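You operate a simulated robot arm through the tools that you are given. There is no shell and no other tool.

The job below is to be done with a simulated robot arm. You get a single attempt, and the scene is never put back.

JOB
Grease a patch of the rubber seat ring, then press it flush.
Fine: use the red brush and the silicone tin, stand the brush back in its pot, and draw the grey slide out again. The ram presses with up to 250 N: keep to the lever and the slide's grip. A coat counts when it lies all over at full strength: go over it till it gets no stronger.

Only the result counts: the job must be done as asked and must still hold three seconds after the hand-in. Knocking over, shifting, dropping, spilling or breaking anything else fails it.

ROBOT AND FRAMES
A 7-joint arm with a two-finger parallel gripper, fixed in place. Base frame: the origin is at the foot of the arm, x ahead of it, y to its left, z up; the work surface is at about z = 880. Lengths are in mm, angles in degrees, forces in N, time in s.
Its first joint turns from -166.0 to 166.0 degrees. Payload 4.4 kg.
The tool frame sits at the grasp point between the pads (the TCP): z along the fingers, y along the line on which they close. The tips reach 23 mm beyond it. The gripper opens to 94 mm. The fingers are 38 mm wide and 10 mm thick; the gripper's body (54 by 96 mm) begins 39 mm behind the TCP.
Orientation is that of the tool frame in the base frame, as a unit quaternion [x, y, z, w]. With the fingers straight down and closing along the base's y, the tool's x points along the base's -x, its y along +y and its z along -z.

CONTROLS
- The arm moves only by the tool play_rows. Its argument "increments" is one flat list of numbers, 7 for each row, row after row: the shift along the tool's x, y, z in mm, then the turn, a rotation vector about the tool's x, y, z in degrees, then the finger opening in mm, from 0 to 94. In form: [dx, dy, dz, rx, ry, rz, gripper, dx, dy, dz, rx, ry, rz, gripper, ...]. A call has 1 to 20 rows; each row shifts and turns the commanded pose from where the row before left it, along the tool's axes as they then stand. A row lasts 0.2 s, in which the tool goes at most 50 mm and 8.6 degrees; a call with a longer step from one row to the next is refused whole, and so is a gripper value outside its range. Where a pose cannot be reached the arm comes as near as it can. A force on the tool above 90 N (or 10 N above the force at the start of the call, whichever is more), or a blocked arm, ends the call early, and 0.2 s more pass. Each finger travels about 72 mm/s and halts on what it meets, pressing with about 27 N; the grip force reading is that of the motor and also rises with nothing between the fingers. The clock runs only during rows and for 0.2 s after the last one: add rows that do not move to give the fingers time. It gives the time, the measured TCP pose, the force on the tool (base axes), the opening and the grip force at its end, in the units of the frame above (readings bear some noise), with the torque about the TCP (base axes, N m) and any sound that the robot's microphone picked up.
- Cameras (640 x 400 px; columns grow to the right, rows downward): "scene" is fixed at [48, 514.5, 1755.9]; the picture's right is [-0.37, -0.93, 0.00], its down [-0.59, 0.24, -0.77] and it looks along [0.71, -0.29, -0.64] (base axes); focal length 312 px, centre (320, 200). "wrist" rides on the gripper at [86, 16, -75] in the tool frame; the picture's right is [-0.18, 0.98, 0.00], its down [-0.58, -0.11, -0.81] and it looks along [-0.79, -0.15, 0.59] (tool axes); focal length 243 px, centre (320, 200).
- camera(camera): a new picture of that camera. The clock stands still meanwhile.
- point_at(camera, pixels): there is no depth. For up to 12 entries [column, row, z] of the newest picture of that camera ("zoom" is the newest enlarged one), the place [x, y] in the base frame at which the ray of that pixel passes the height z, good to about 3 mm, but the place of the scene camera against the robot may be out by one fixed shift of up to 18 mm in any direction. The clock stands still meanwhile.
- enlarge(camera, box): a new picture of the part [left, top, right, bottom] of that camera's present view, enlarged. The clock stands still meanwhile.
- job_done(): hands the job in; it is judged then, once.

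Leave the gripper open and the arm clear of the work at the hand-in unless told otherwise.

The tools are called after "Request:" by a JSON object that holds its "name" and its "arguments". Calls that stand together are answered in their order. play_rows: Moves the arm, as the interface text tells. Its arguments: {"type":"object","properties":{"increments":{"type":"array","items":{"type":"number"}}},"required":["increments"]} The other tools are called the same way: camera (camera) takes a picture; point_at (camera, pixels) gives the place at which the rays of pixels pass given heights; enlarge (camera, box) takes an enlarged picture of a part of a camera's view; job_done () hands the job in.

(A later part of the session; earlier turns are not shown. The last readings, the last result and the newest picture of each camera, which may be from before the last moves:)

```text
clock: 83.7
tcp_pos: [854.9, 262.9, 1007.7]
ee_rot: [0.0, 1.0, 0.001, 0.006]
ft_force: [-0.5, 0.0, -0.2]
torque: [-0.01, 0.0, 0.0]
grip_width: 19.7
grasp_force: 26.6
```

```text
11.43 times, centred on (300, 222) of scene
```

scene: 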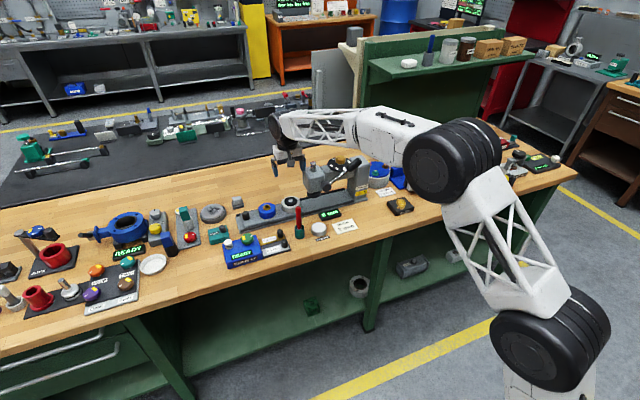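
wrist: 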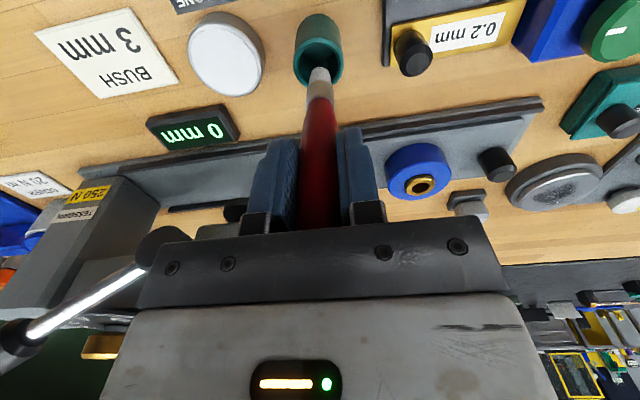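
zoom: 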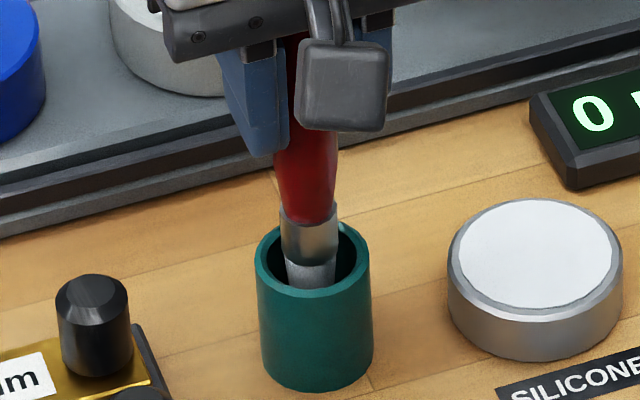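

Going in freely. I continue 10 mm in 2 mm rows.

Request:
{"name": "play_rows", "arguments": {"increments": [0, 0, 2, 0, 0, 0, 8, 0, 0, 2, 0, 0, 0, 8, 0, 0, 2, 0, 0, 0, 8, 0, 0, 2, 0, 0, 0, 8, 0, 0, 2, 0, 0, 0, 8, 0, 0, 0, 0, 0, 0, 8]}}

Request:
{"name": "enlarge", "arguments": {"camera": "wrist", "box": [260, 0, 380, 110]}}

Request:
{"name": "enlarge", "arguments": {"camera": "scene", "box": [285, 205, 315, 240]}}

```text
clock: 85.1
tcp_pos: [855.2, 261.0, 998.4]
ee_rot: [0.0, 1.0, 0.002, 0.006]
ft_force: [0.1, -0.1, -0.1]
torque: [0.0, 0.03, 0.04]
grip_width: 20.0
grasp_force: 27.2
```

```text
3.64 times, centred on (320, 55) of wrist
```

zoom: 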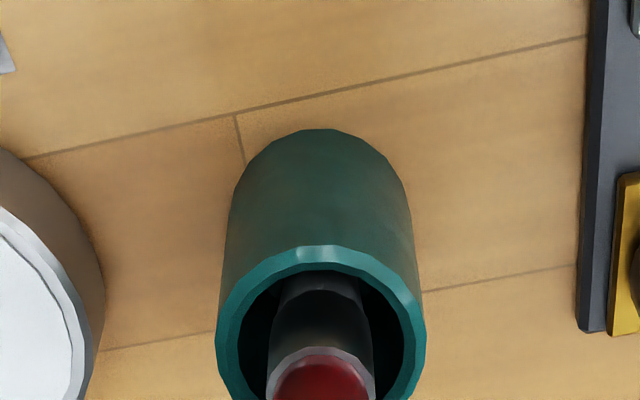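

```text
11.43 times, centred on (300, 222) of scene
```

zoom: 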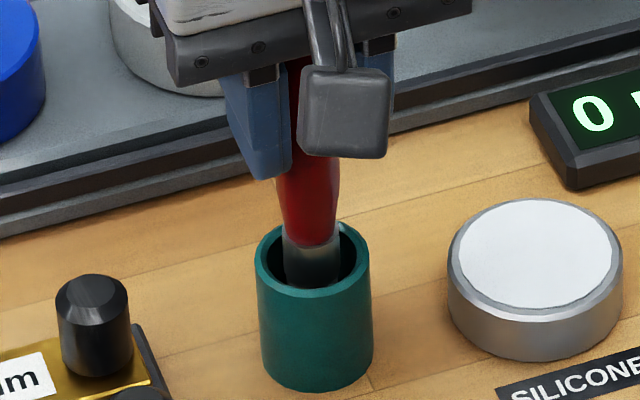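

Ferrule is at the rim now. I continue 8 mm, watching for floor contact.

Request:
{"name": "play_rows", "arguments": {"increments": [0, 0, 2, 0, 0, 0, 8, 0, 0, 2, 0, 0, 0, 8, 0, 0, 2, 0, 0, 0, 8, 0, 0, 1.5, 0, 0, 0, 8, 0, 0, 0, 0, 0, 0, 8]}}

```text
clock: 86.3
tcp_pos: [854.6, 262.7, 990.0]
ee_rot: [0.0, 1.0, 0.001, 0.006]
ft_force: [1.0, 0.1, -0.3]
torque: [0.0, 0.03, 0.0]
grip_width: 20.1
grasp_force: 27.3
```

Request:
{"name": "play_rows", "arguments": {"increments": [0, 0, 1.5, 0, 0, 0, 8, 0, 0, 1.5, 0, 0, 0, 8, 0, 0, 1.5, 0, 0, 0, 8, 0, 0, 0, 0, 0, 0, 8]}}

Request:
{"name": "enlarge", "arguments": {"camera": "scene", "box": [285, 205, 315, 240]}}

```text
clock: 87.3
tcp_pos: [854.4, 262.5, 985.1]
ee_rot: [-0.001, 1.0, 0.001, 0.006]
ft_force: [-0.9, -0.5, 0.4]
torque: [0.0, 0.01, -0.05]
grip_width: 19.8
grasp_force: 27.5
```

```text
11.43 times, centred on (300, 222) of scene
```

zoom: 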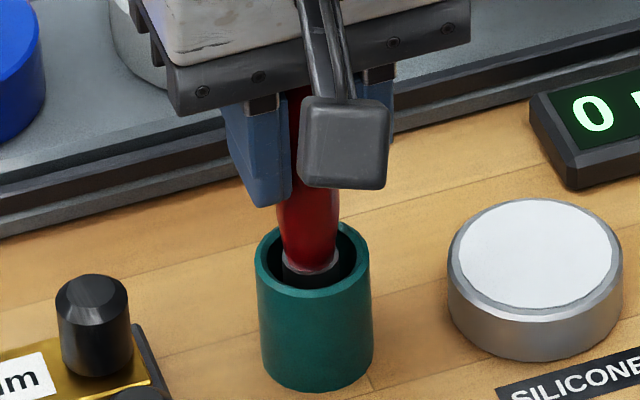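

Request:
{"name": "play_rows", "arguments": {"increments": [0, 0, 1, 0, 0, 0, 8, 0, 0, 1, 0, 0, 0, 8, 0, 0, 0, 0, 0, 0, 8]}}

```text
clock: 88.1
tcp_pos: [855.2, 261.9, 985.6]
ee_rot: [0.0, 1.0, 0.002, 0.006]
ft_force: [-6.1, 0.9, 23.3]
torque: [0.06, 0.68, 0.0]
grip_width: 19.8
grasp_force: 27.2
```

The tip stands on the pot's floor (23 N). I ease up 1.5 mm and open the fingers gradually.

Request:
{"name": "play_rows", "arguments": {"increments": [0, 0, -1.5, 0, 0, 0, 8, 0, 0, 0, 0, 0, 0, 8, 0, 0, 0, 0, 0, 0, 24, 0, 0, 0, 0, 0, 0, 30, 0, 0, 0, 0, 0, 0, 45, 0, 0, 0, 0, 0, 0, 60, 0, 0, 0, 0, 0, 0, 60]}}

Request:
{"name": "camera", "arguments": {"camera": "wrist"}}

Request:
{"name": "enlarge", "arguments": {"camera": "scene", "box": [275, 195, 325, 245]}}

```text
clock: 89.7
tcp_pos: [854.4, 261.2, 984.1]
ee_rot: [0.0, 1.0, 0.002, 0.007]
ft_force: [-0.1, 0.6, 13.9]
torque: [-0.02, 0.01, -0.04]
grip_width: 60.0
grasp_force: 0.1
```

```text
taken
```

wrist: 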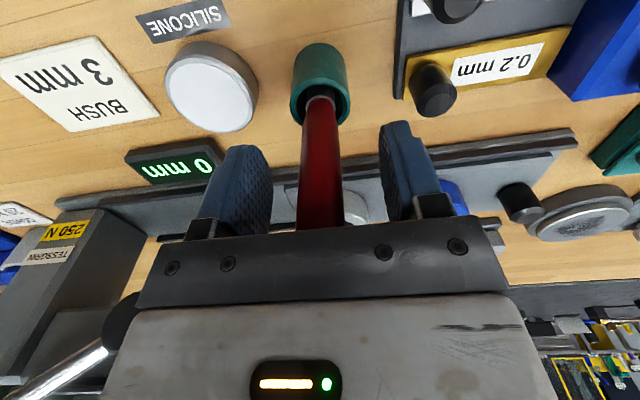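

```text
8.00 times, centred on (300, 220) of scene
```

zoom: 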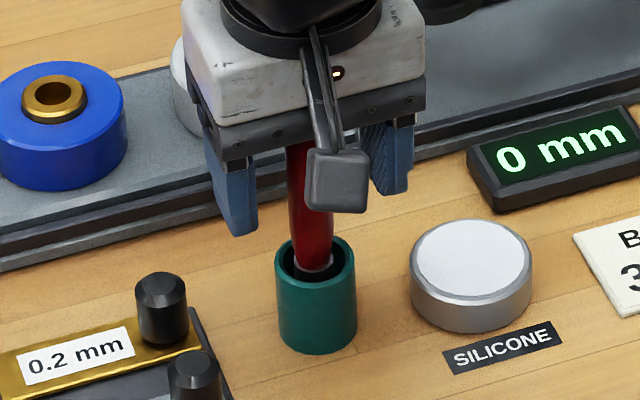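

13.9 N remains upward: the palm rests on the handle top. I lift straight up to free it, then look.

Request:
{"name": "play_rows", "arguments": {"increments": [0, 0, -3, 0, 0, 0, 60, 0, 0, -5, 0, 0, 0, 70, 0, 0, -15, 0, 0, 0, 80, 0, 0, -25, 0, 0, 0, 94, 0, 0, -35, 0, 0, 0, 94, 0, 0, -30, 0, 0, 0, 94, 0, 0, 0, 0, 0, 0, 94]}}

Request:
{"name": "camera", "arguments": {"camera": "wrist"}}

Request:
{"name": "enlarge", "arguments": {"camera": "scene", "box": [275, 195, 325, 245]}}

```text
clock: 91.3
tcp_pos: [854.7, 261.6, 1097.8]
ee_rot: [0.0, 1.0, 0.002, 0.006]
ft_force: [-0.3, 0.1, 0.4]
torque: [-0.01, -0.01, 0.0]
grip_width: 94.0
grasp_force: 0.0
```

```text
taken
```

wrist: 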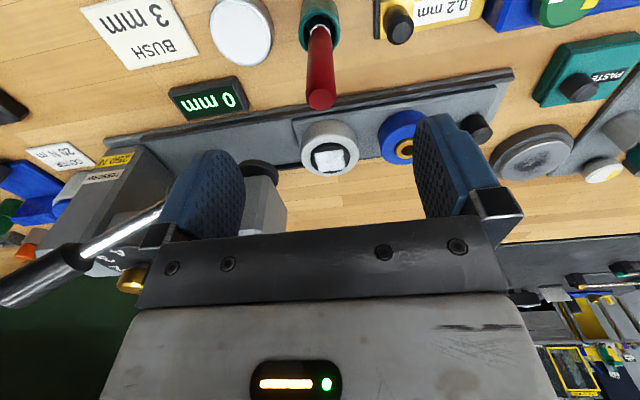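

```text
8.00 times, centred on (300, 220) of scene
```

zoom: 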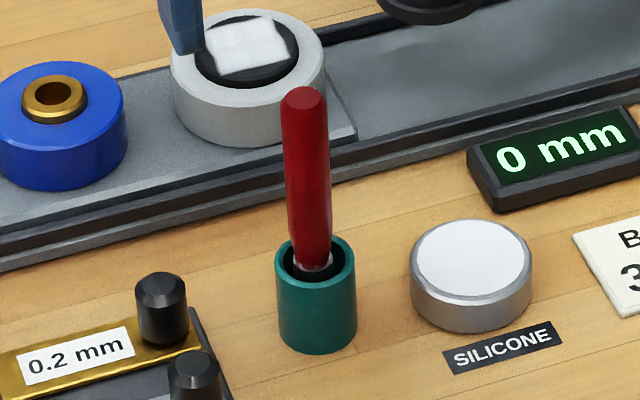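

The brush stands in its pot as before. Next, the slide's knob. I undo the small 0.7° tilt and move towards (900, 400, 1085) to view the knob.

Request:
{"name": "play_rows", "arguments": {"increments": [-11, 34, 3, 0.23, 0.69, 0, 94, -11, 34, 3, 0, 0, 0, 94, -11, 34, 3, 0, 0, 0, 94, -11, 34, 3, 0, 0, 0, 94, 0, 0, 0, 0, 0, 0, 94]}}

Request:
{"name": "camera", "arguments": {"camera": "wrist"}}

Request:
{"name": "enlarge", "arguments": {"camera": "wrist", "box": [240, 60, 420, 180]}}

```text
clock: 92.5
tcp_pos: [896.9, 397.0, 1085.5]
ee_rot: [0.0, 1.0, 0.0, 0.0]
ft_force: [0.3, 0.2, -0.8]
torque: [-0.02, 0.0, 0.0]
grip_width: 94.0
grasp_force: 0.1
```

```text
taken
```

wrist: 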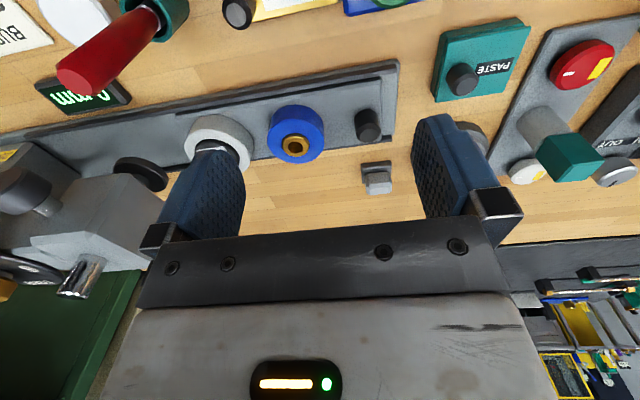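

```text
3.33 times, centred on (330, 120) of wrist
```

zoom: 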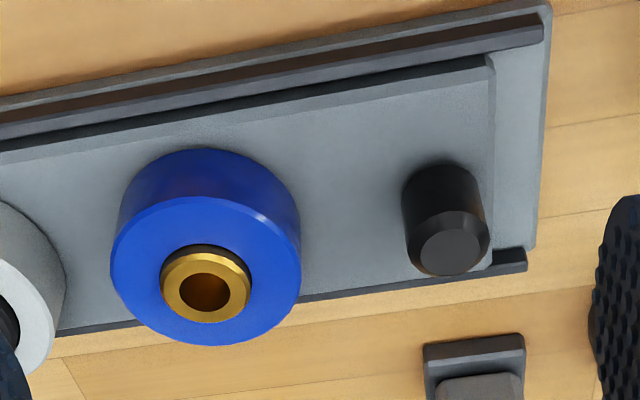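

The knob's top is at zoom (451, 248). I measure at several heights.

Request:
{"name": "point_at", "arguments": {"camera": "zoom", "pixels": [[451, 250, 910], [451, 250, 920], [451, 250, 930], [451, 250, 940], [443, 180, 895], [443, 180, 900], [206, 272, 935], [206, 272, 940], [420, 250, 925], [482, 250, 925], [451, 225, 925], [451, 275, 925]]}}

Request:
{"name": "enlarge", "arguments": {"camera": "scene", "box": [230, 195, 290, 235]}}

```text
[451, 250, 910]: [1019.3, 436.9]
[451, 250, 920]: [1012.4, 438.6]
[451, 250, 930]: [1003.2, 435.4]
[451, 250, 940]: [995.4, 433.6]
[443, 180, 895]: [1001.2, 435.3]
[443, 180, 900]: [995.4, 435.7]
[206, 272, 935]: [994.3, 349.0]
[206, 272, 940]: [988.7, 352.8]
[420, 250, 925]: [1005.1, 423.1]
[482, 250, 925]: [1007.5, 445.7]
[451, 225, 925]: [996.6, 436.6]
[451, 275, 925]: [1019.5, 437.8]
```

```text
10.00 times, centred on (260, 215) of scene
```

zoom: 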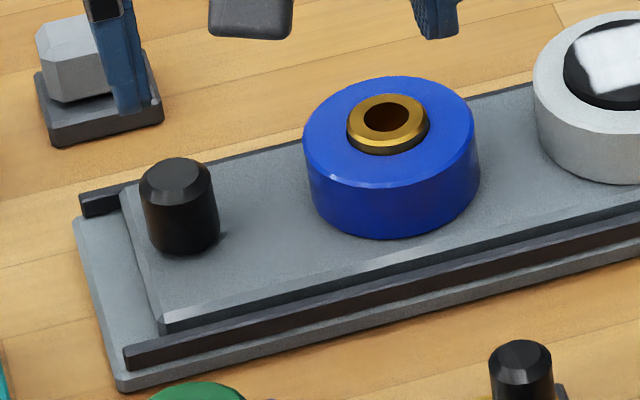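

The knob is about 30 mm thick, at about (995, 435), top near z=938. It's far out (radius ~1086), so I test how far the arm reaches pointing down: first to (990, 435, 1010).

Request:
{"name": "play_rows", "arguments": {"increments": [-31, 12.7, 25, 0, 0, 0, 70, -31, 12.7, 25, 0, 0, 0, 70, -31, 12.6, 25, 0, 0, 0, 70, 0, 0, 0, 0, 0, 0, 70, 0, 0, 0, 0, 0, 0, 70]}}

Request:
{"name": "camera", "arguments": {"camera": "scene"}}

```text
clock: 93.7
tcp_pos: [990.2, 434.3, 1010.3]
ee_rot: [0.0, 1.0, 0.0, 0.0]
ft_force: [0.3, 0.2, -0.1]
torque: [0.0, 0.01, 0.04]
grip_width: 69.9
grasp_force: 0.1
```

```text
taken
```

scene: 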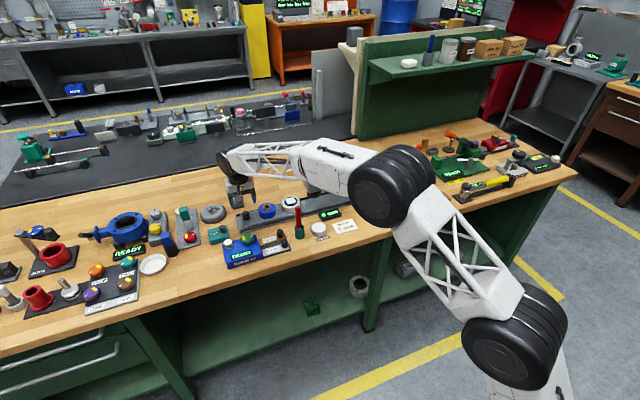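

It reaches there without trouble. I look at the knob and fingers' alignment from both cameras before descending.

Request:
{"name": "enlarge", "arguments": {"camera": "scene", "box": [215, 170, 275, 235]}}

Request:
{"name": "camera", "arguments": {"camera": "wrist"}}

Request:
{"name": "enlarge", "arguments": {"camera": "wrist", "box": [220, 0, 420, 125]}}

```text
6.15 times, centred on (245, 202) of scene
```

zoom: 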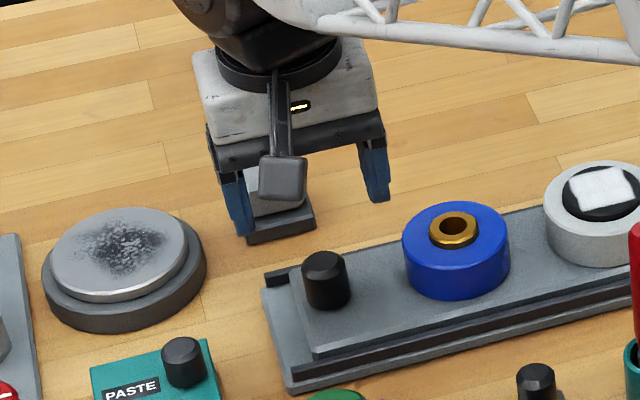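

```text
taken
```

wrist: 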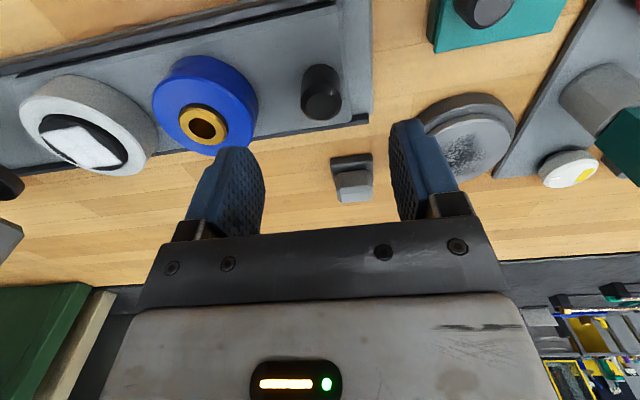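

```text
3.20 times, centred on (320, 62) of wrist
```

zoom: 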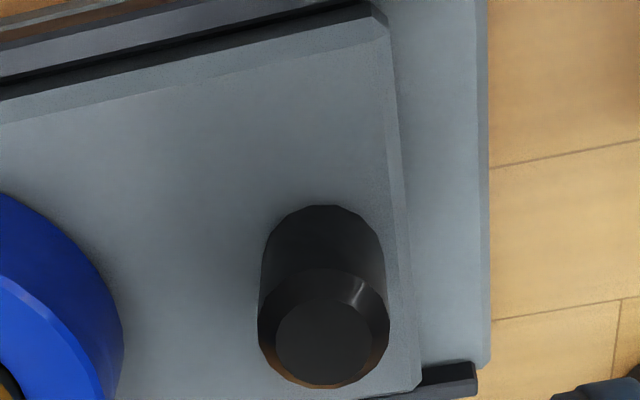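

Request:
{"name": "point_at", "arguments": {"camera": "zoom", "pixels": [[322, 343, 925], [322, 343, 930], [322, 343, 935], [322, 343, 940], [322, 343, 945], [258, 320, 930], [390, 320, 930], [322, 205, 900], [322, 205, 895]]}}

```text
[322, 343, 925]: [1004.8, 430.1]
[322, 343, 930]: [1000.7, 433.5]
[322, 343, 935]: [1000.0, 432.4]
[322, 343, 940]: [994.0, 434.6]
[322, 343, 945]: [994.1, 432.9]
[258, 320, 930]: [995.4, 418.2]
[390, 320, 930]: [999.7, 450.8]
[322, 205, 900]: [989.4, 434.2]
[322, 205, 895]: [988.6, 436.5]
```

I set the opening to 54 mm (to clear the blue hub), align at (996, 434) and descend to z≈942.

Request:
{"name": "play_rows", "arguments": {"increments": [-6, 0, 0, 0, 0, 0, 54, 0, 0, 20, 0, 0, 0, 54, 0, 0, 25, 0, 0, 0, 54, 0, 0, 23, 0, 0, 0, 54, 0, 0, 0, 0, 0, 0, 54, 0, 0, 0, 0, 0, 0, 54]}}

Request:
{"name": "camera", "arguments": {"camera": "wrist"}}

Request:
{"name": "enlarge", "arguments": {"camera": "scene", "box": [220, 185, 280, 235]}}

```text
clock: 95.1
tcp_pos: [994.8, 433.8, 942.4]
ee_rot: [0.0, 1.0, 0.0, 0.0]
ft_force: [0.4, 0.9, -0.9]
torque: [0.01, -0.02, -0.01]
grip_width: 54.1
grasp_force: 0.1
```

```text
taken
```

wrist: 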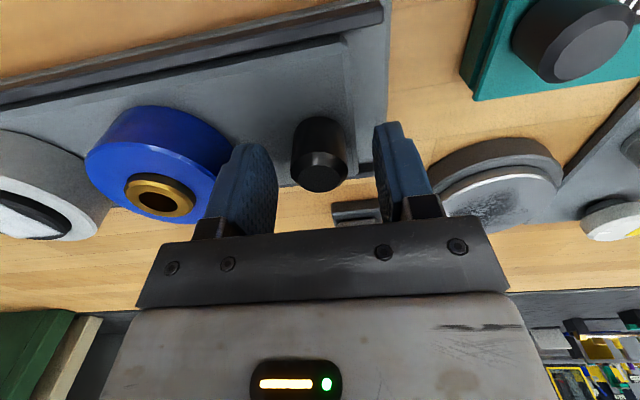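

```text
8.00 times, centred on (250, 210) of scene
```

zoom: 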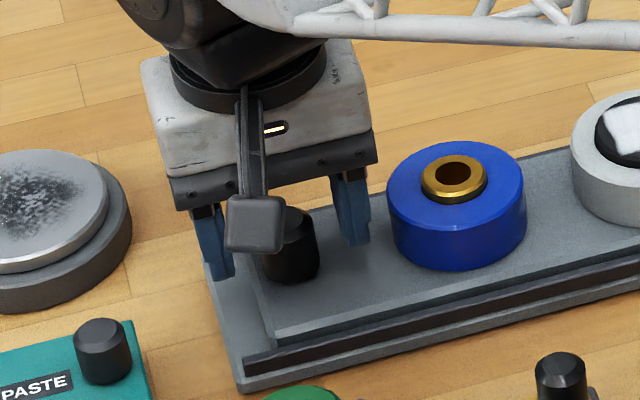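

The knob is between the fingers. I move 3 mm forward and 6 mm down and close gently.

Request:
{"name": "play_rows", "arguments": {"increments": [-3, 0, 6, 0, 0, 0, 54, 0, 0, 0, 0, 0, 0, 54, 0, 0, 0, 0, 0, 0, 40, 0, 0, 0, 0, 0, 0, 25, 0, 0, 0, 0, 0, 0, 20, 0, 0, 0, 0, 0, 0, 20]}}

Request:
{"name": "camera", "arguments": {"camera": "wrist"}}

```text
clock: 96.5
tcp_pos: [998.9, 434.0, 936.8]
ee_rot: [0.0, 1.0, 0.0, 0.001]
ft_force: [2.4, 0.6, -1.6]
torque: [0.11, 0.0, -0.03]
grip_width: 27.1
grasp_force: 45.1
```

```text
taken
```

wrist: 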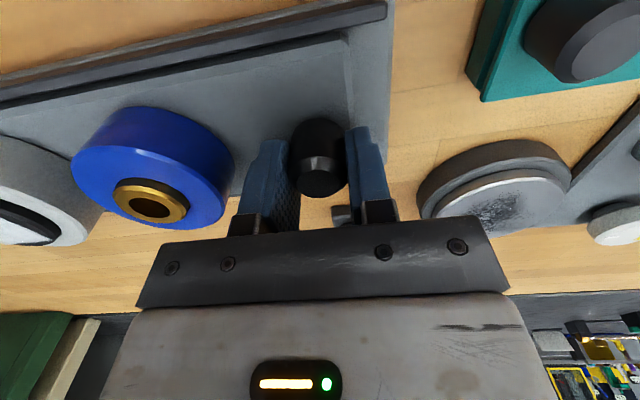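

The knob is held (27 mm). I push the slide in 15 mm first and read force and sound.

Request:
{"name": "play_rows", "arguments": {"increments": [0, -5, 0, 0, 0, 0, 20, 0, -5, 0, 0, 0, 0, 20, 0, -5, 0, 0, 0, 0, 20, 0, 0, 0, 0, 0, 0, 20]}}

Request:
{"name": "camera", "arguments": {"camera": "wrist"}}

```text
clock: 97.5
tcp_pos: [999.7, 420.8, 937.5]
ee_rot: [0.0, 1.0, 0.0, 0.0]
ft_force: [-3.6, 0.2, -2.9]
torque: [0.1, -0.12, 0.06]
grip_width: 27.2
grasp_force: 45.4
```

```text
taken
```

wrist: 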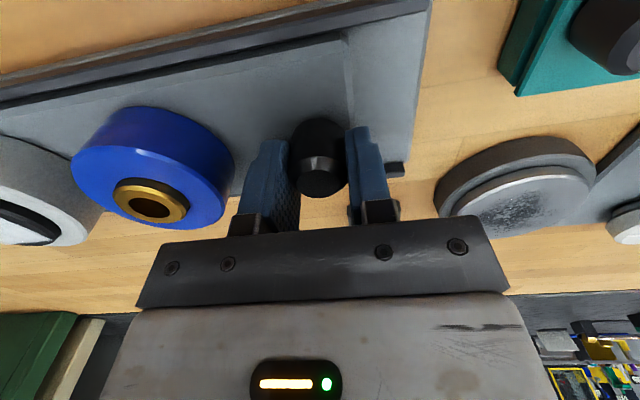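

The slide follows. The sideways force changed from +2.4 to -3.6 N in x, so I allow a slight drift in -x and push another 25 mm.

Request:
{"name": "play_rows", "arguments": {"increments": [0.8, -8, -0.3, 0, 0, 0, 20, 0.3, -8, 0, 0, 0, 0, 20, 0.3, -8, 0, 0, 0, 0, 20, 0, 0, 0, 0, 0, 0, 20]}}

Request:
{"name": "enlarge", "arguments": {"camera": "scene", "box": [250, 160, 350, 230]}}

```text
clock: 98.5
tcp_pos: [998.2, 394.7, 936.9]
ee_rot: [0.001, 1.0, 0.0, 0.001]
ft_force: [37.3, -1.4, -12.4]
torque: [0.44, -0.38, 0.0]
grip_width: 27.5
grasp_force: 45.2
```

```text
5.71 times, centred on (300, 195) of scene
```

zoom: 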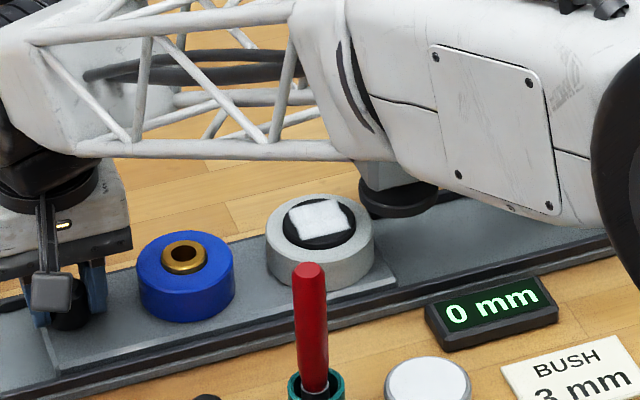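

I overcompensated (37 N sideways; the guide is stiff). I take back 1.0 mm in x and 0.3 mm in z.

Request:
{"name": "play_rows", "arguments": {"increments": [-1, 0, 0.3, 0, 0, 0, 20, 0, 0, 0, 0, 0, 0, 20]}}

```text
clock: 99.1
tcp_pos: [999.2, 396.9, 937.8]
ee_rot: [0.0, 1.0, 0.0, 0.001]
ft_force: [9.7, 0.3, -5.0]
torque: [-0.05, -0.66, -0.1]
grip_width: 27.4
grasp_force: 44.9
```

Request:
{"name": "play_rows", "arguments": {"increments": [-0.25, -8, 0.1, 0, 0, 0, 20, 0.1, -8, 0, 0, 0, 0, 20, 0.1, -8, 0, 0, 0, 0, 20, 0.1, -8, 0, 0, 0, 0, 20, 0.1, -8, 0, 0, 0, 0, 20, 0, 0, 0, 0, 0, 0, 20]}}

Request:
{"name": "enlarge", "arguments": {"camera": "scene", "box": [270, 170, 350, 220]}}

Request:
{"name": "camera", "arguments": {"camera": "wrist"}}

```text
clock: 100.5
tcp_pos: [998.4, 355.8, 938.0]
ee_rot: [0.0, 1.0, 0.0, 0.0]
ft_force: [1.5, 0.1, -5.4]
torque: [-0.06, -1.18, -0.3]
grip_width: 27.1
grasp_force: 44.8
```

```text
8.00 times, centred on (310, 195) of scene
```

zoom: 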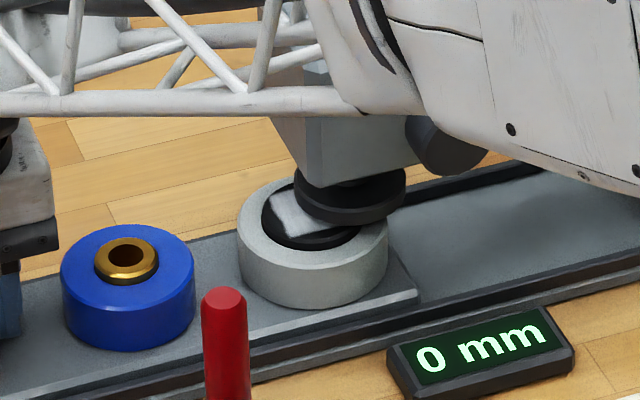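

```text
taken
```

wrist: 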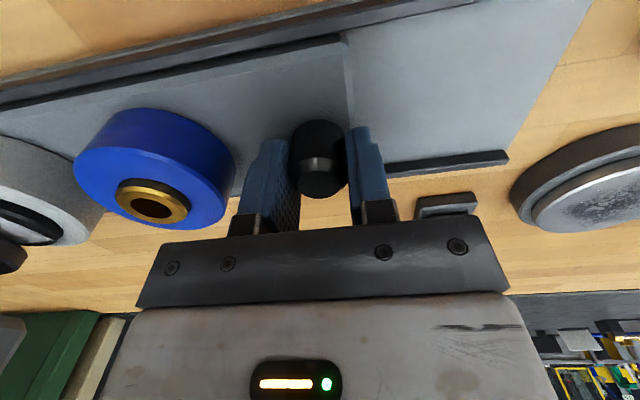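

The ring is about 20 mm short of the ram's axis (ring column 312, foot column 350 in the zoom). I push 20 mm more in small rows.

Request:
{"name": "play_rows", "arguments": {"increments": [0.05, -4, 0.1, 0, 0, 0, 20, 0.05, -4, 0, 0, 0, 0, 20, 0.05, -4, 0, 0, 0, 0, 20, 0.05, -4, 0, 0, 0, 0, 20, 0.05, -4, 0, 0, 0, 0, 20, 0, 0, 0, 0, 0, 0, 20]}}

Request:
{"name": "enlarge", "arguments": {"camera": "scene", "box": [280, 175, 340, 215]}}

```text
clock: 101.9
tcp_pos: [998.0, 336.8, 937.8]
ee_rot: [-0.001, 1.0, 0.0, -0.001]
ft_force: [15.1, -2.4, -7.5]
torque: [-0.05, 0.8, 0.18]
grip_width: 27.3
grasp_force: 44.6
```

```text
10.00 times, centred on (310, 195) of scene
```

zoom: 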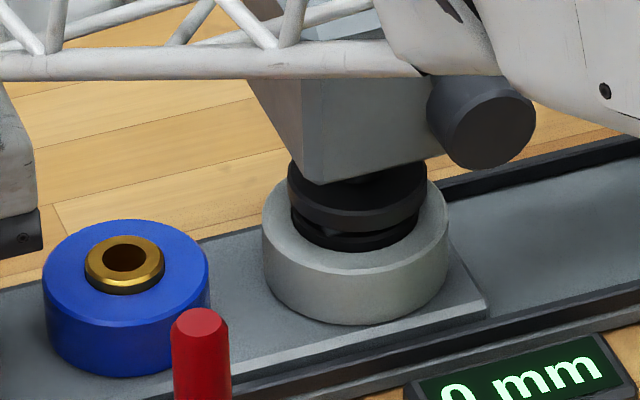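

Ring and foot columns nearly coincide (355.5 vs 357). I push 0.7 mm more, relax the side force a little, and check.

Request:
{"name": "play_rows", "arguments": {"increments": [-0.4, -0.7, 0.1, 0, 0, 0, 20, 0, 0, 0, 0, 0, 0, 20]}}

Request:
{"name": "enlarge", "arguments": {"camera": "scene", "box": [290, 180, 340, 215]}}

Request:
{"name": "camera", "arguments": {"camera": "wrist"}}

```text
clock: 102.5
tcp_pos: [998.4, 334.7, 937.9]
ee_rot: [0.0, 1.0, 0.0, 0.0]
ft_force: [1.8, -0.4, -5.9]
torque: [0.13, -0.92, -0.23]
grip_width: 27.2
grasp_force: 45.4
```

```text
11.43 times, centred on (315, 198) of scene
```

zoom: 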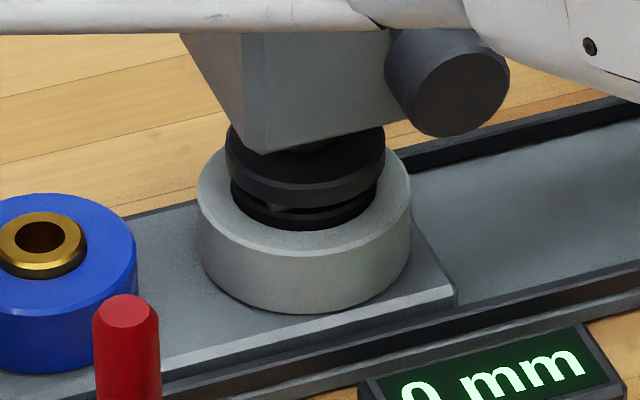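

```text
taken
```

wrist: 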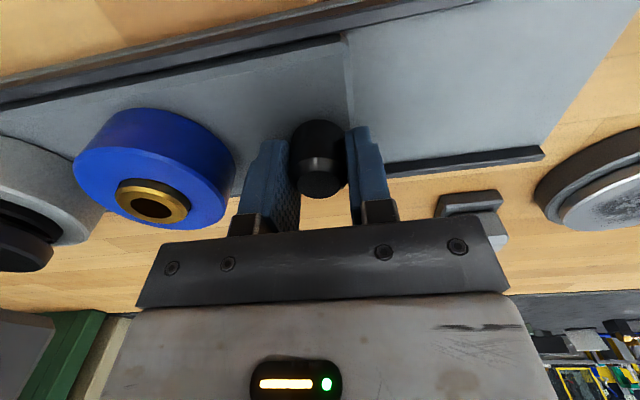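

Ring (304) and foot (305) are aligned. I release the knob and lift straight up.

Request:
{"name": "play_rows", "arguments": {"increments": [0, 0, 0, 0, 0, 0, 32, 0, 0, 0, 0, 0, 0, 44, 0, 0, 0, 0, 0, 0, 54, 0, 0, 0, 0, 0, 0, 54, 0, 0, -20, 0, 0, 0, 54, 0, 0, -30, 0, 0, 0, 54, 0, 0, -40, 0, 0, 0, 54, 0, 0, -40, 0, 0, 0, 54, 0, 0, 0, 0, 0, 0, 54]}}

Request:
{"name": "enlarge", "arguments": {"camera": "scene", "box": [280, 170, 360, 225]}}

Request:
{"name": "camera", "arguments": {"camera": "wrist"}}

```text
clock: 104.5
tcp_pos: [997.5, 335.3, 1067.0]
ee_rot: [0.0, 1.0, 0.0, 0.0]
ft_force: [1.3, -0.1, -0.6]
torque: [0.01, 0.02, -0.02]
grip_width: 54.1
grasp_force: 0.0
```

```text
7.27 times, centred on (320, 198) of scene
```

zoom: 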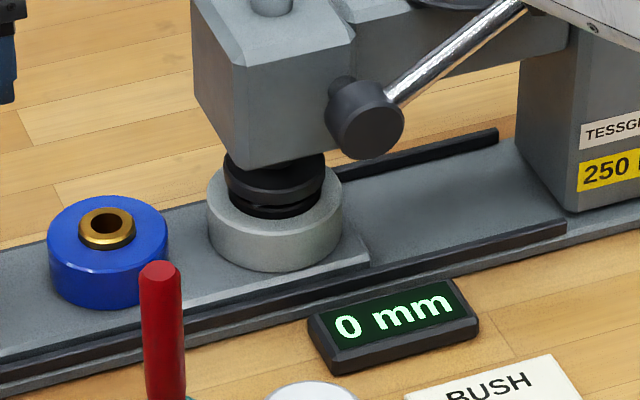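

```text
taken
```

wrist: 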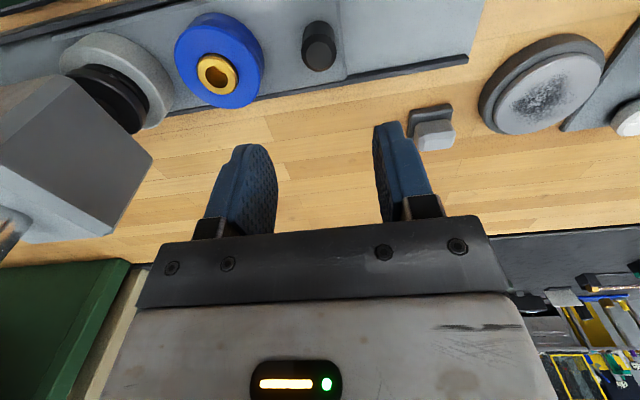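

The ring sits under the foot. Before pulling the lever I want a clear view of dial and lever, so I go back, up and over to about (900, 60, 1180).

Request:
{"name": "play_rows", "arguments": {"increments": [32, 0, -38, 0, 0, 0, 60, 32, 0, -38, 0, 0, 0, 60, 33, 0, -37, 0, 0, 0, 60, 0, -46, 0, 0, 0, 0, 60, 0, -46, 0, 0, 0, 0, 60, 0, -46, 0, 0, 0, 0, 60, 0, -46, 0, 0, 0, 0, 60, 0, -46, 0, 0, 0, 0, 60, 0, -45, 0, 0, 0, 0, 60, 0, 0, 0, 0, 0, 0, 60]}}

Request:
{"name": "camera", "arguments": {"camera": "wrist"}}

Request:
{"name": "enlarge", "arguments": {"camera": "wrist", "box": [220, 80, 440, 230]}}

```text
clock: 106.7
tcp_pos: [900.9, 60.0, 1179.3]
ee_rot: [0.0, 1.0, 0.0, 0.0]
ft_force: [0.2, 0.4, -0.2]
torque: [-0.01, 0.02, -0.02]
grip_width: 60.2
grasp_force: 0.1
```

```text
taken
```

wrist: 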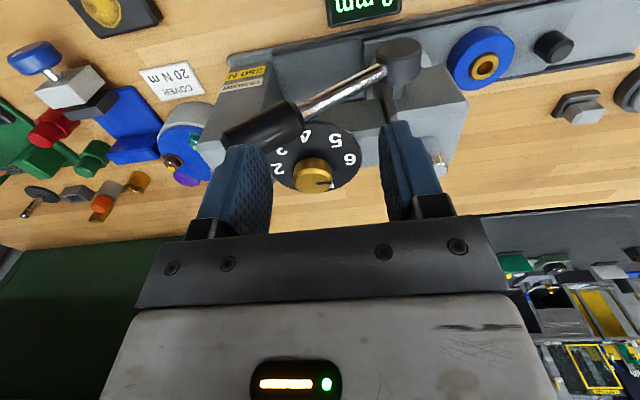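

```text
2.67 times, centred on (330, 155) of wrist
```

zoom: 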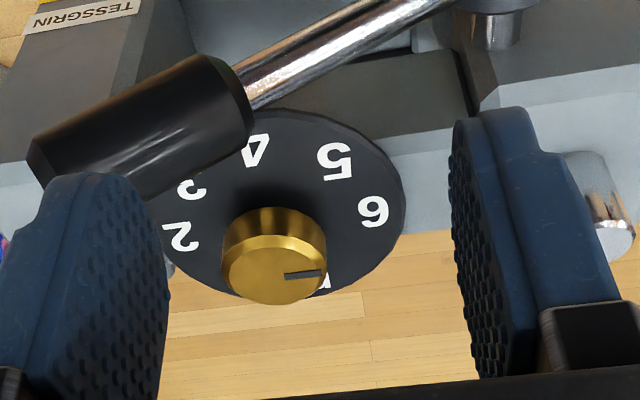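

The dial's mark points at 6. Now the lever's geometry: in this zoom its black grip runs from (45,165) to (245,90), boss at top right. I record rays here, then take a second view lower down.

Request:
{"name": "point_at", "arguments": {"camera": "zoom", "pixels": [[45, 170, 1060], [45, 170, 1100], [150, 125, 1050], [150, 125, 1080], [243, 88, 1040], [243, 88, 1070], [274, 275, 1060], [274, 275, 1080]]}}

Request:
{"name": "play_rows", "arguments": {"increments": [30, 10, 20, 0, 0, 0, 60, 35, 10, 30, 0, 0, 0, 60, 35, 10, 30, 0, 0, 0, 60, 0, 0, 20, 0, 0, 0, 60, 0, 0, 0, 0, 0, 0, 60]}}

Request:
{"name": "camera", "arguments": {"camera": "wrist"}}

Request:
{"name": "enlarge", "arguments": {"camera": "wrist", "box": [180, 60, 440, 235]}}

```text
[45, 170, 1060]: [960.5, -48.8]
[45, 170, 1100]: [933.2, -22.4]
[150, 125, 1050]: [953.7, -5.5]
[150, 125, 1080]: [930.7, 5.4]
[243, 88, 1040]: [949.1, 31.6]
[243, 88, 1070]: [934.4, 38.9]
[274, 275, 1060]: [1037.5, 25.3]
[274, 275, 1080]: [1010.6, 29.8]
```

```text
clock: 107.9
tcp_pos: [800.6, 89.7, 1080.0]
ee_rot: [0.0, 1.0, 0.0, 0.001]
ft_force: [-0.4, -0.5, -1.1]
torque: [-0.02, 0.0, 0.0]
grip_width: 60.0
grasp_force: 0.1
```

```text
taken
```

wrist: 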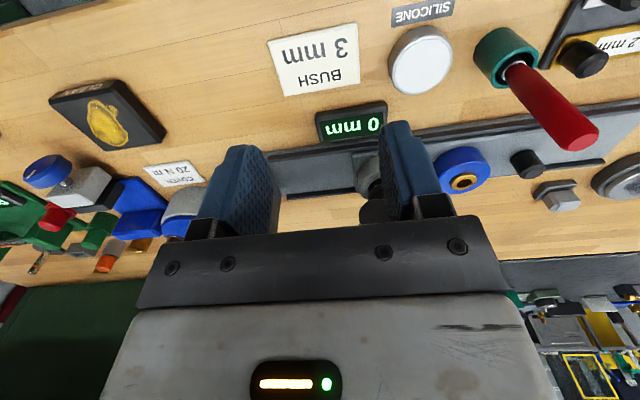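

```text
2.29 times, centred on (310, 148) of wrist
```

zoom: 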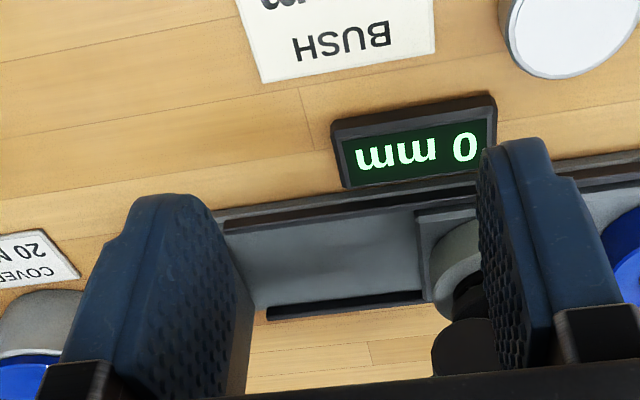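

The lever is hidden here. I'd better triangulate sideways: first a view from y≈-150 at height 1180.

Request:
{"name": "play_rows", "arguments": {"increments": [-20, 0, -33, 0, 0, 0, 60, -20, 0, -33, 0, 0, 0, 60, -20, 0, -34, 0, 0, 0, 60, 0, -48, 0, 0, 0, 0, 60, 0, -48, 0, 0, 0, 0, 60, 0, -48, 0, 0, 0, 0, 60, 0, -48, 0, 0, 0, 0, 60, 0, -48, 0, 0, 0, 0, 60, 0, 0, 0, 0, 0, 0, 60]}}

Request:
{"name": "camera", "arguments": {"camera": "wrist"}}

Request:
{"name": "enlarge", "arguments": {"camera": "wrist", "box": [400, 30, 640, 180]}}

```text
clock: 109.9
tcp_pos: [859.7, -150.1, 1181.3]
ee_rot: [0.001, 1.0, 0.0, -0.001]
ft_force: [0.3, -0.8, -0.5]
torque: [0.03, 0.02, 0.0]
grip_width: 59.9
grasp_force: 0.1
```

```text
taken
```

wrist: 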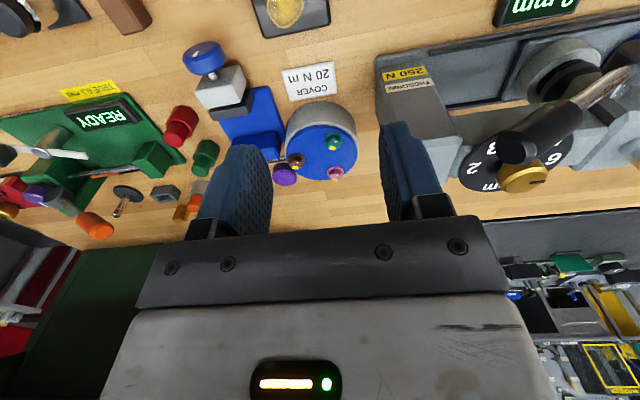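

```text
2.67 times, centred on (520, 105) of wrist
```

zoom: 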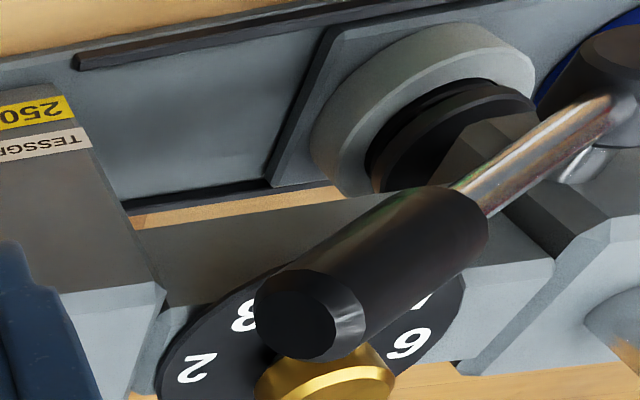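

Grip outer end cap is at zoom (297, 315), inner end about (470, 215). I get the rays.

Request:
{"name": "point_at", "arguments": {"camera": "zoom", "pixels": [[297, 315, 1060], [297, 315, 1080], [297, 315, 1100], [465, 222, 1040], [465, 222, 1055], [465, 222, 1070], [325, 385, 1060], [325, 385, 1080]]}}

```text
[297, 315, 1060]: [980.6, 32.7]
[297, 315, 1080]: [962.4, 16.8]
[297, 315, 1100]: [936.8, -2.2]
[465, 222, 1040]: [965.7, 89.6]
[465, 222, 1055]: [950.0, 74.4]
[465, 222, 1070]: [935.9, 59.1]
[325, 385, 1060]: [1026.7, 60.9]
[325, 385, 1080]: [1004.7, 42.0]
```

Triangulated: lever grip from about (923, -14, 1113) to (923, 43, 1086), pivot near (923, 128, 1045), dial edge near x≈949. Plan: with closed fingers pointing down at x≈913 (clear of the dial), press the grip down from above. I move to above the grip's outer half at about (913, 0, 1160).

Request:
{"name": "play_rows", "arguments": {"increments": [-17.7, 37.5, 0, 0, 0, 0, 30, -17.8, 37.5, 0, 0, 0, 0, 10, -17.8, 37.5, 0, 0, 0, 0, 0, 0, 37.5, 10, 0, 0, 0, 0, 0, 0, 10, 0, 0, 0, 0, 0, 0, 0, 0, 0, 0, 0]}}

Request:
{"name": "camera", "arguments": {"camera": "wrist"}}

Request:
{"name": "enlarge", "arguments": {"camera": "scene", "box": [300, 120, 400, 220]}}

```text
clock: 111.3
tcp_pos: [915.7, 1.8, 1160.3]
ee_rot: [0.0, 1.0, 0.0, 0.0]
ft_force: [0.0, -0.4, 0.1]
torque: [-0.04, 0.04, -0.05]
grip_width: 0.0
grasp_force: 26.7
```

```text
taken
```

wrist: 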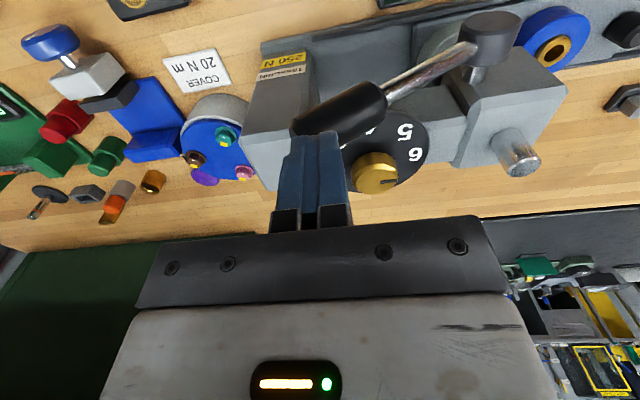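

```text
4.00 times, centred on (350, 170) of scene
```

zoom: 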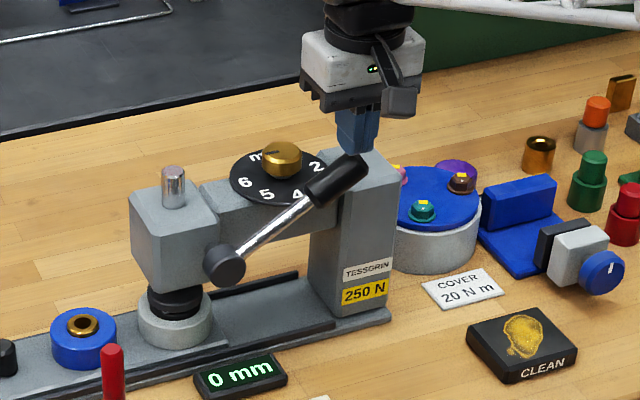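

Fingers are just above the grip's outer part. I shift +4 mm in y and lower 24 mm in small rows, watching force and display.

Request:
{"name": "play_rows", "arguments": {"increments": [2, 4, 8, 0, 0, 0, 0, 0, 0, 6, 0, 0, 0, 0, 0, 0, 4, 0, 0, 0, 0, 0, 0, 3, 0, 0, 0, 0, 0, 0, 3, 0, 0, 0, 0, 0, 0, 0, 0, 0, 0, 0]}}

Request:
{"name": "enlarge", "arguments": {"camera": "scene", "box": [300, 130, 380, 225]}}

```text
clock: 112.7
tcp_pos: [914.2, 5.4, 1137.7]
ee_rot: [0.0, 1.0, 0.0, 0.0]
ft_force: [-0.1, 0.2, 0.3]
torque: [0.0, 0.01, 0.02]
grip_width: 0.0
grasp_force: 26.2
```

```text
4.21 times, centred on (340, 178) of scene
```

zoom: 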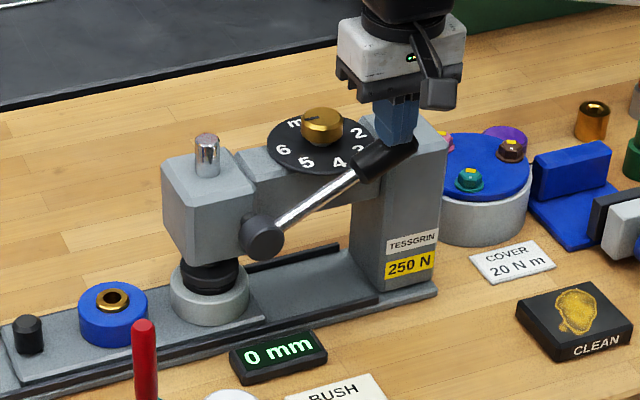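

Close but no contact yet. Lower another 8 mm.

Request:
{"name": "play_rows", "arguments": {"increments": [0, 0, 2, 0, 0, 0, 0, 0, 0, 2, 0, 0, 0, 0, 0, 0, 2, 0, 0, 0, 0, 0, 0, 2, 0, 0, 0, 0, 0, 0, 0, 0, 0, 0, 0]}}

Request:
{"name": "enlarge", "arguments": {"camera": "scene", "box": [300, 130, 380, 225]}}

```text
clock: 113.9
tcp_pos: [912.7, 4.9, 1128.8]
ee_rot: [0.0, 1.0, 0.0, 0.0]
ft_force: [1.1, 0.5, 0.4]
torque: [0.0, -0.03, 0.01]
grip_width: 0.0
grasp_force: 27.2
```

```text
4.21 times, centred on (340, 178) of scene
```

zoom: 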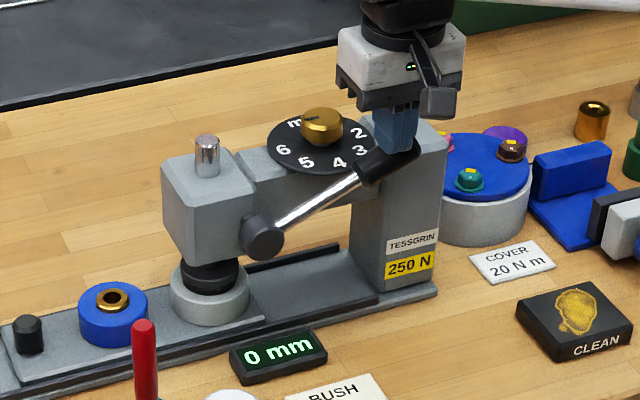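

The lever is moving down with almost no force. I continue 20 mm downward in 4 mm rows.

Request:
{"name": "play_rows", "arguments": {"increments": [0, -0.5, 4, 0, 0, 0, 0, 0, -0.5, 4, 0, 0, 0, 0, 0, -0.5, 4, 0, 0, 0, 0, 0, -0.5, 4, 0, 0, 0, 0, 0, -0.5, 4, 0, 0, 0, 0, 0, 0, 0, 0, 0, 0, 0]}}

Request:
{"name": "enlarge", "arguments": {"camera": "scene", "box": [300, 130, 380, 225]}}

```text
clock: 115.3
tcp_pos: [912.9, 2.2, 1108.5]
ee_rot: [0.0, 1.0, 0.0, 0.0]
ft_force: [-1.3, 0.7, -0.1]
torque: [0.02, 0.01, -0.02]
grip_width: 0.1
grasp_force: 27.1
```

```text
4.21 times, centred on (340, 178) of scene
```

zoom: 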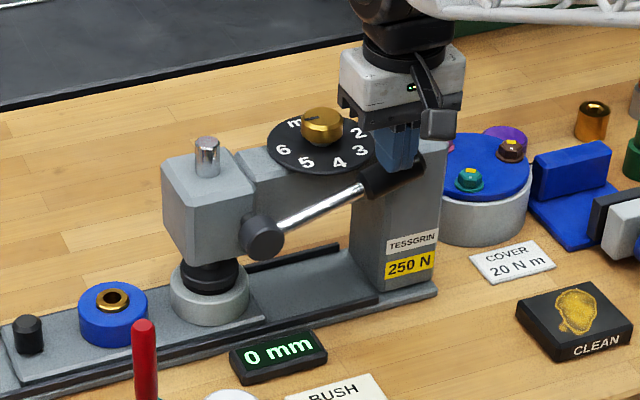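

Lever follows; display still 0 mm. I continue another 20 mm.

Request:
{"name": "play_rows", "arguments": {"increments": [0, -0.5, 4, 0, 0, 0, 0, 0, -0.5, 4, 0, 0, 0, 0, 0, 0, 4, 0, 0, 0, 0, 0, 0, 4, 0, 0, 0, 0, 0, 0, 4, 0, 0, 0, 0, 0, 0, 0, 0, 0, 0, 0]}}

Request:
{"name": "enlarge", "arguments": {"camera": "scene", "box": [300, 130, 380, 225]}}

Request:
{"name": "enlarge", "arguments": {"camera": "scene", "box": [290, 180, 340, 215]}}

```text
clock: 116.7
tcp_pos: [912.9, 1.6, 1088.3]
ee_rot: [0.0, 1.0, 0.0, 0.0]
ft_force: [1.4, -5.1, 10.1]
torque: [-0.27, -0.17, -0.05]
grip_width: 0.1
grasp_force: 27.0
```

```text
4.21 times, centred on (340, 178) of scene
```

zoom: 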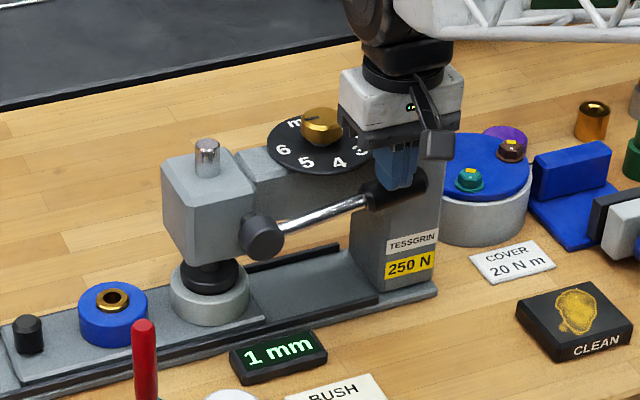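

```text
11.43 times, centred on (315, 198) of scene
```

zoom: 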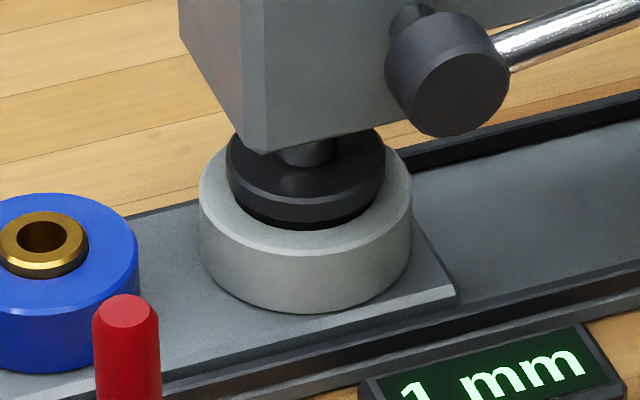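

The display reads 1 mm: pressing has begun at 10 N. I go on in 3 mm rows, 9 mm, and look.

Request:
{"name": "play_rows", "arguments": {"increments": [0, 0, 3, 0, 0, 0, 0, 0, 0, 3, 0, 0, 0, 0, 0, 0, 3, 0, 0, 0, 0, 0, 0, 0, 0, 0, 0, 0]}}

Request:
{"name": "enlarge", "arguments": {"camera": "scene", "box": [290, 180, 340, 215]}}

```text
clock: 117.7
tcp_pos: [913.0, 2.1, 1079.9]
ee_rot: [-0.001, 1.0, 0.0, 0.0]
ft_force: [0.5, -5.3, 10.0]
torque: [-0.25, -0.12, -0.1]
grip_width: 0.0
grasp_force: 27.3
```

```text
11.43 times, centred on (315, 198) of scene
```

zoom: 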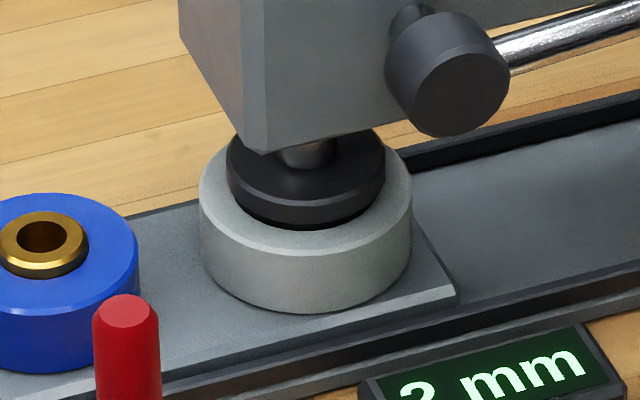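

It shows about 2 mm with the same force. Next 6 mm.

Request:
{"name": "play_rows", "arguments": {"increments": [0, 0, 3, 0, 0, 0, 0, 0, 0, 3, 0, 0, 0, 0, 0, 0, 0, 0, 0, 0, 0]}}

Request:
{"name": "enlarge", "arguments": {"camera": "scene", "box": [290, 180, 340, 220]}}

```text
clock: 118.5
tcp_pos: [912.9, 1.4, 1074.2]
ee_rot: [0.0, 1.0, 0.0, 0.0]
ft_force: [-0.9, -7.9, 9.6]
torque: [-0.26, -0.12, -0.09]
grip_width: 0.0
grasp_force: 26.7
```

```text
10.00 times, centred on (315, 200) of scene
```

zoom: 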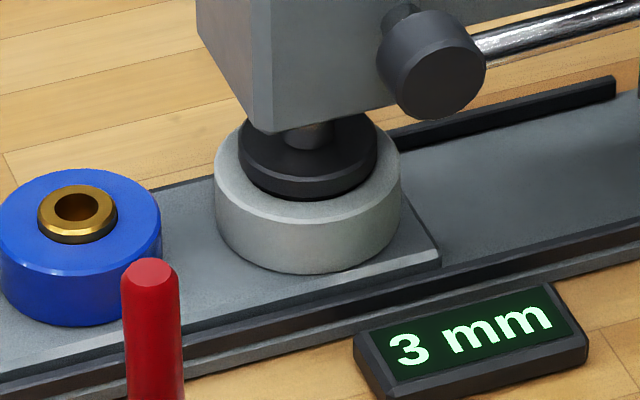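

3 mm now. I zoom on the contact between foot and holder.

Request:
{"name": "enlarge", "arguments": {"camera": "scene", "box": [302, 188, 326, 208]}}

```text
16.00 times, centred on (314, 198) of scene
```

zoom: 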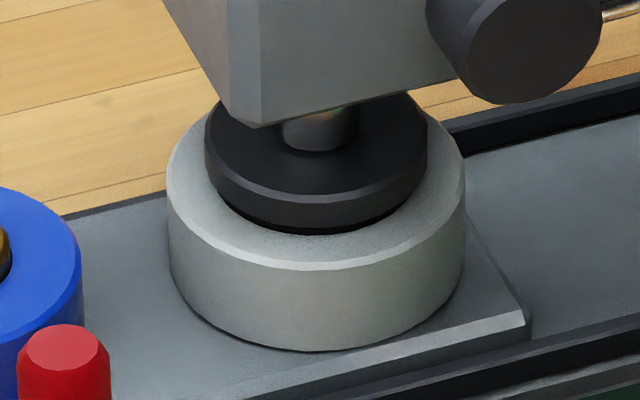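

A thin gap of perhaps 2 mm remains. I continue 6 mm on the lever.

Request:
{"name": "play_rows", "arguments": {"increments": [0, 0, 3, 0, 0, 0, 0, 0, 0, 3, 0, 0, 0, 0, 0, 0, 0, 0, 0, 0, 0]}}

Request:
{"name": "enlarge", "arguments": {"camera": "scene", "box": [302, 188, 326, 208]}}

Request:
{"name": "enlarge", "arguments": {"camera": "scene", "box": [290, 180, 340, 220]}}

```text
clock: 119.3
tcp_pos: [913.3, 1.2, 1067.7]
ee_rot: [0.0, 1.0, -0.001, 0.0]
ft_force: [1.4, -3.1, 10.9]
torque: [-0.04, -0.14, -0.04]
grip_width: 0.1
grasp_force: 27.3
```

```text
16.00 times, centred on (314, 198) of scene
```

zoom: 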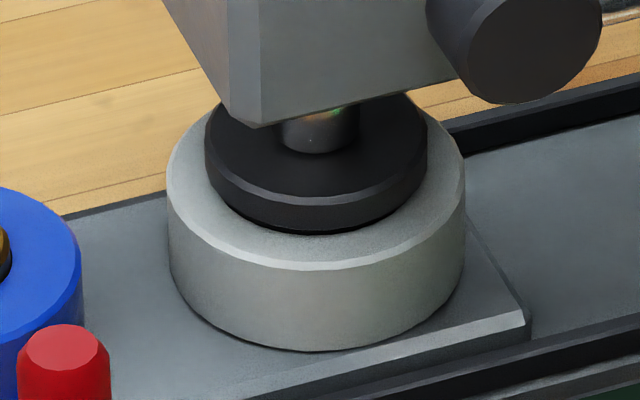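

```text
10.00 times, centred on (315, 200) of scene
```

zoom: 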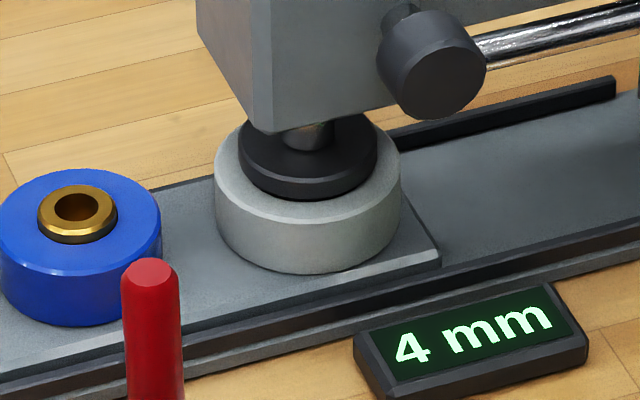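

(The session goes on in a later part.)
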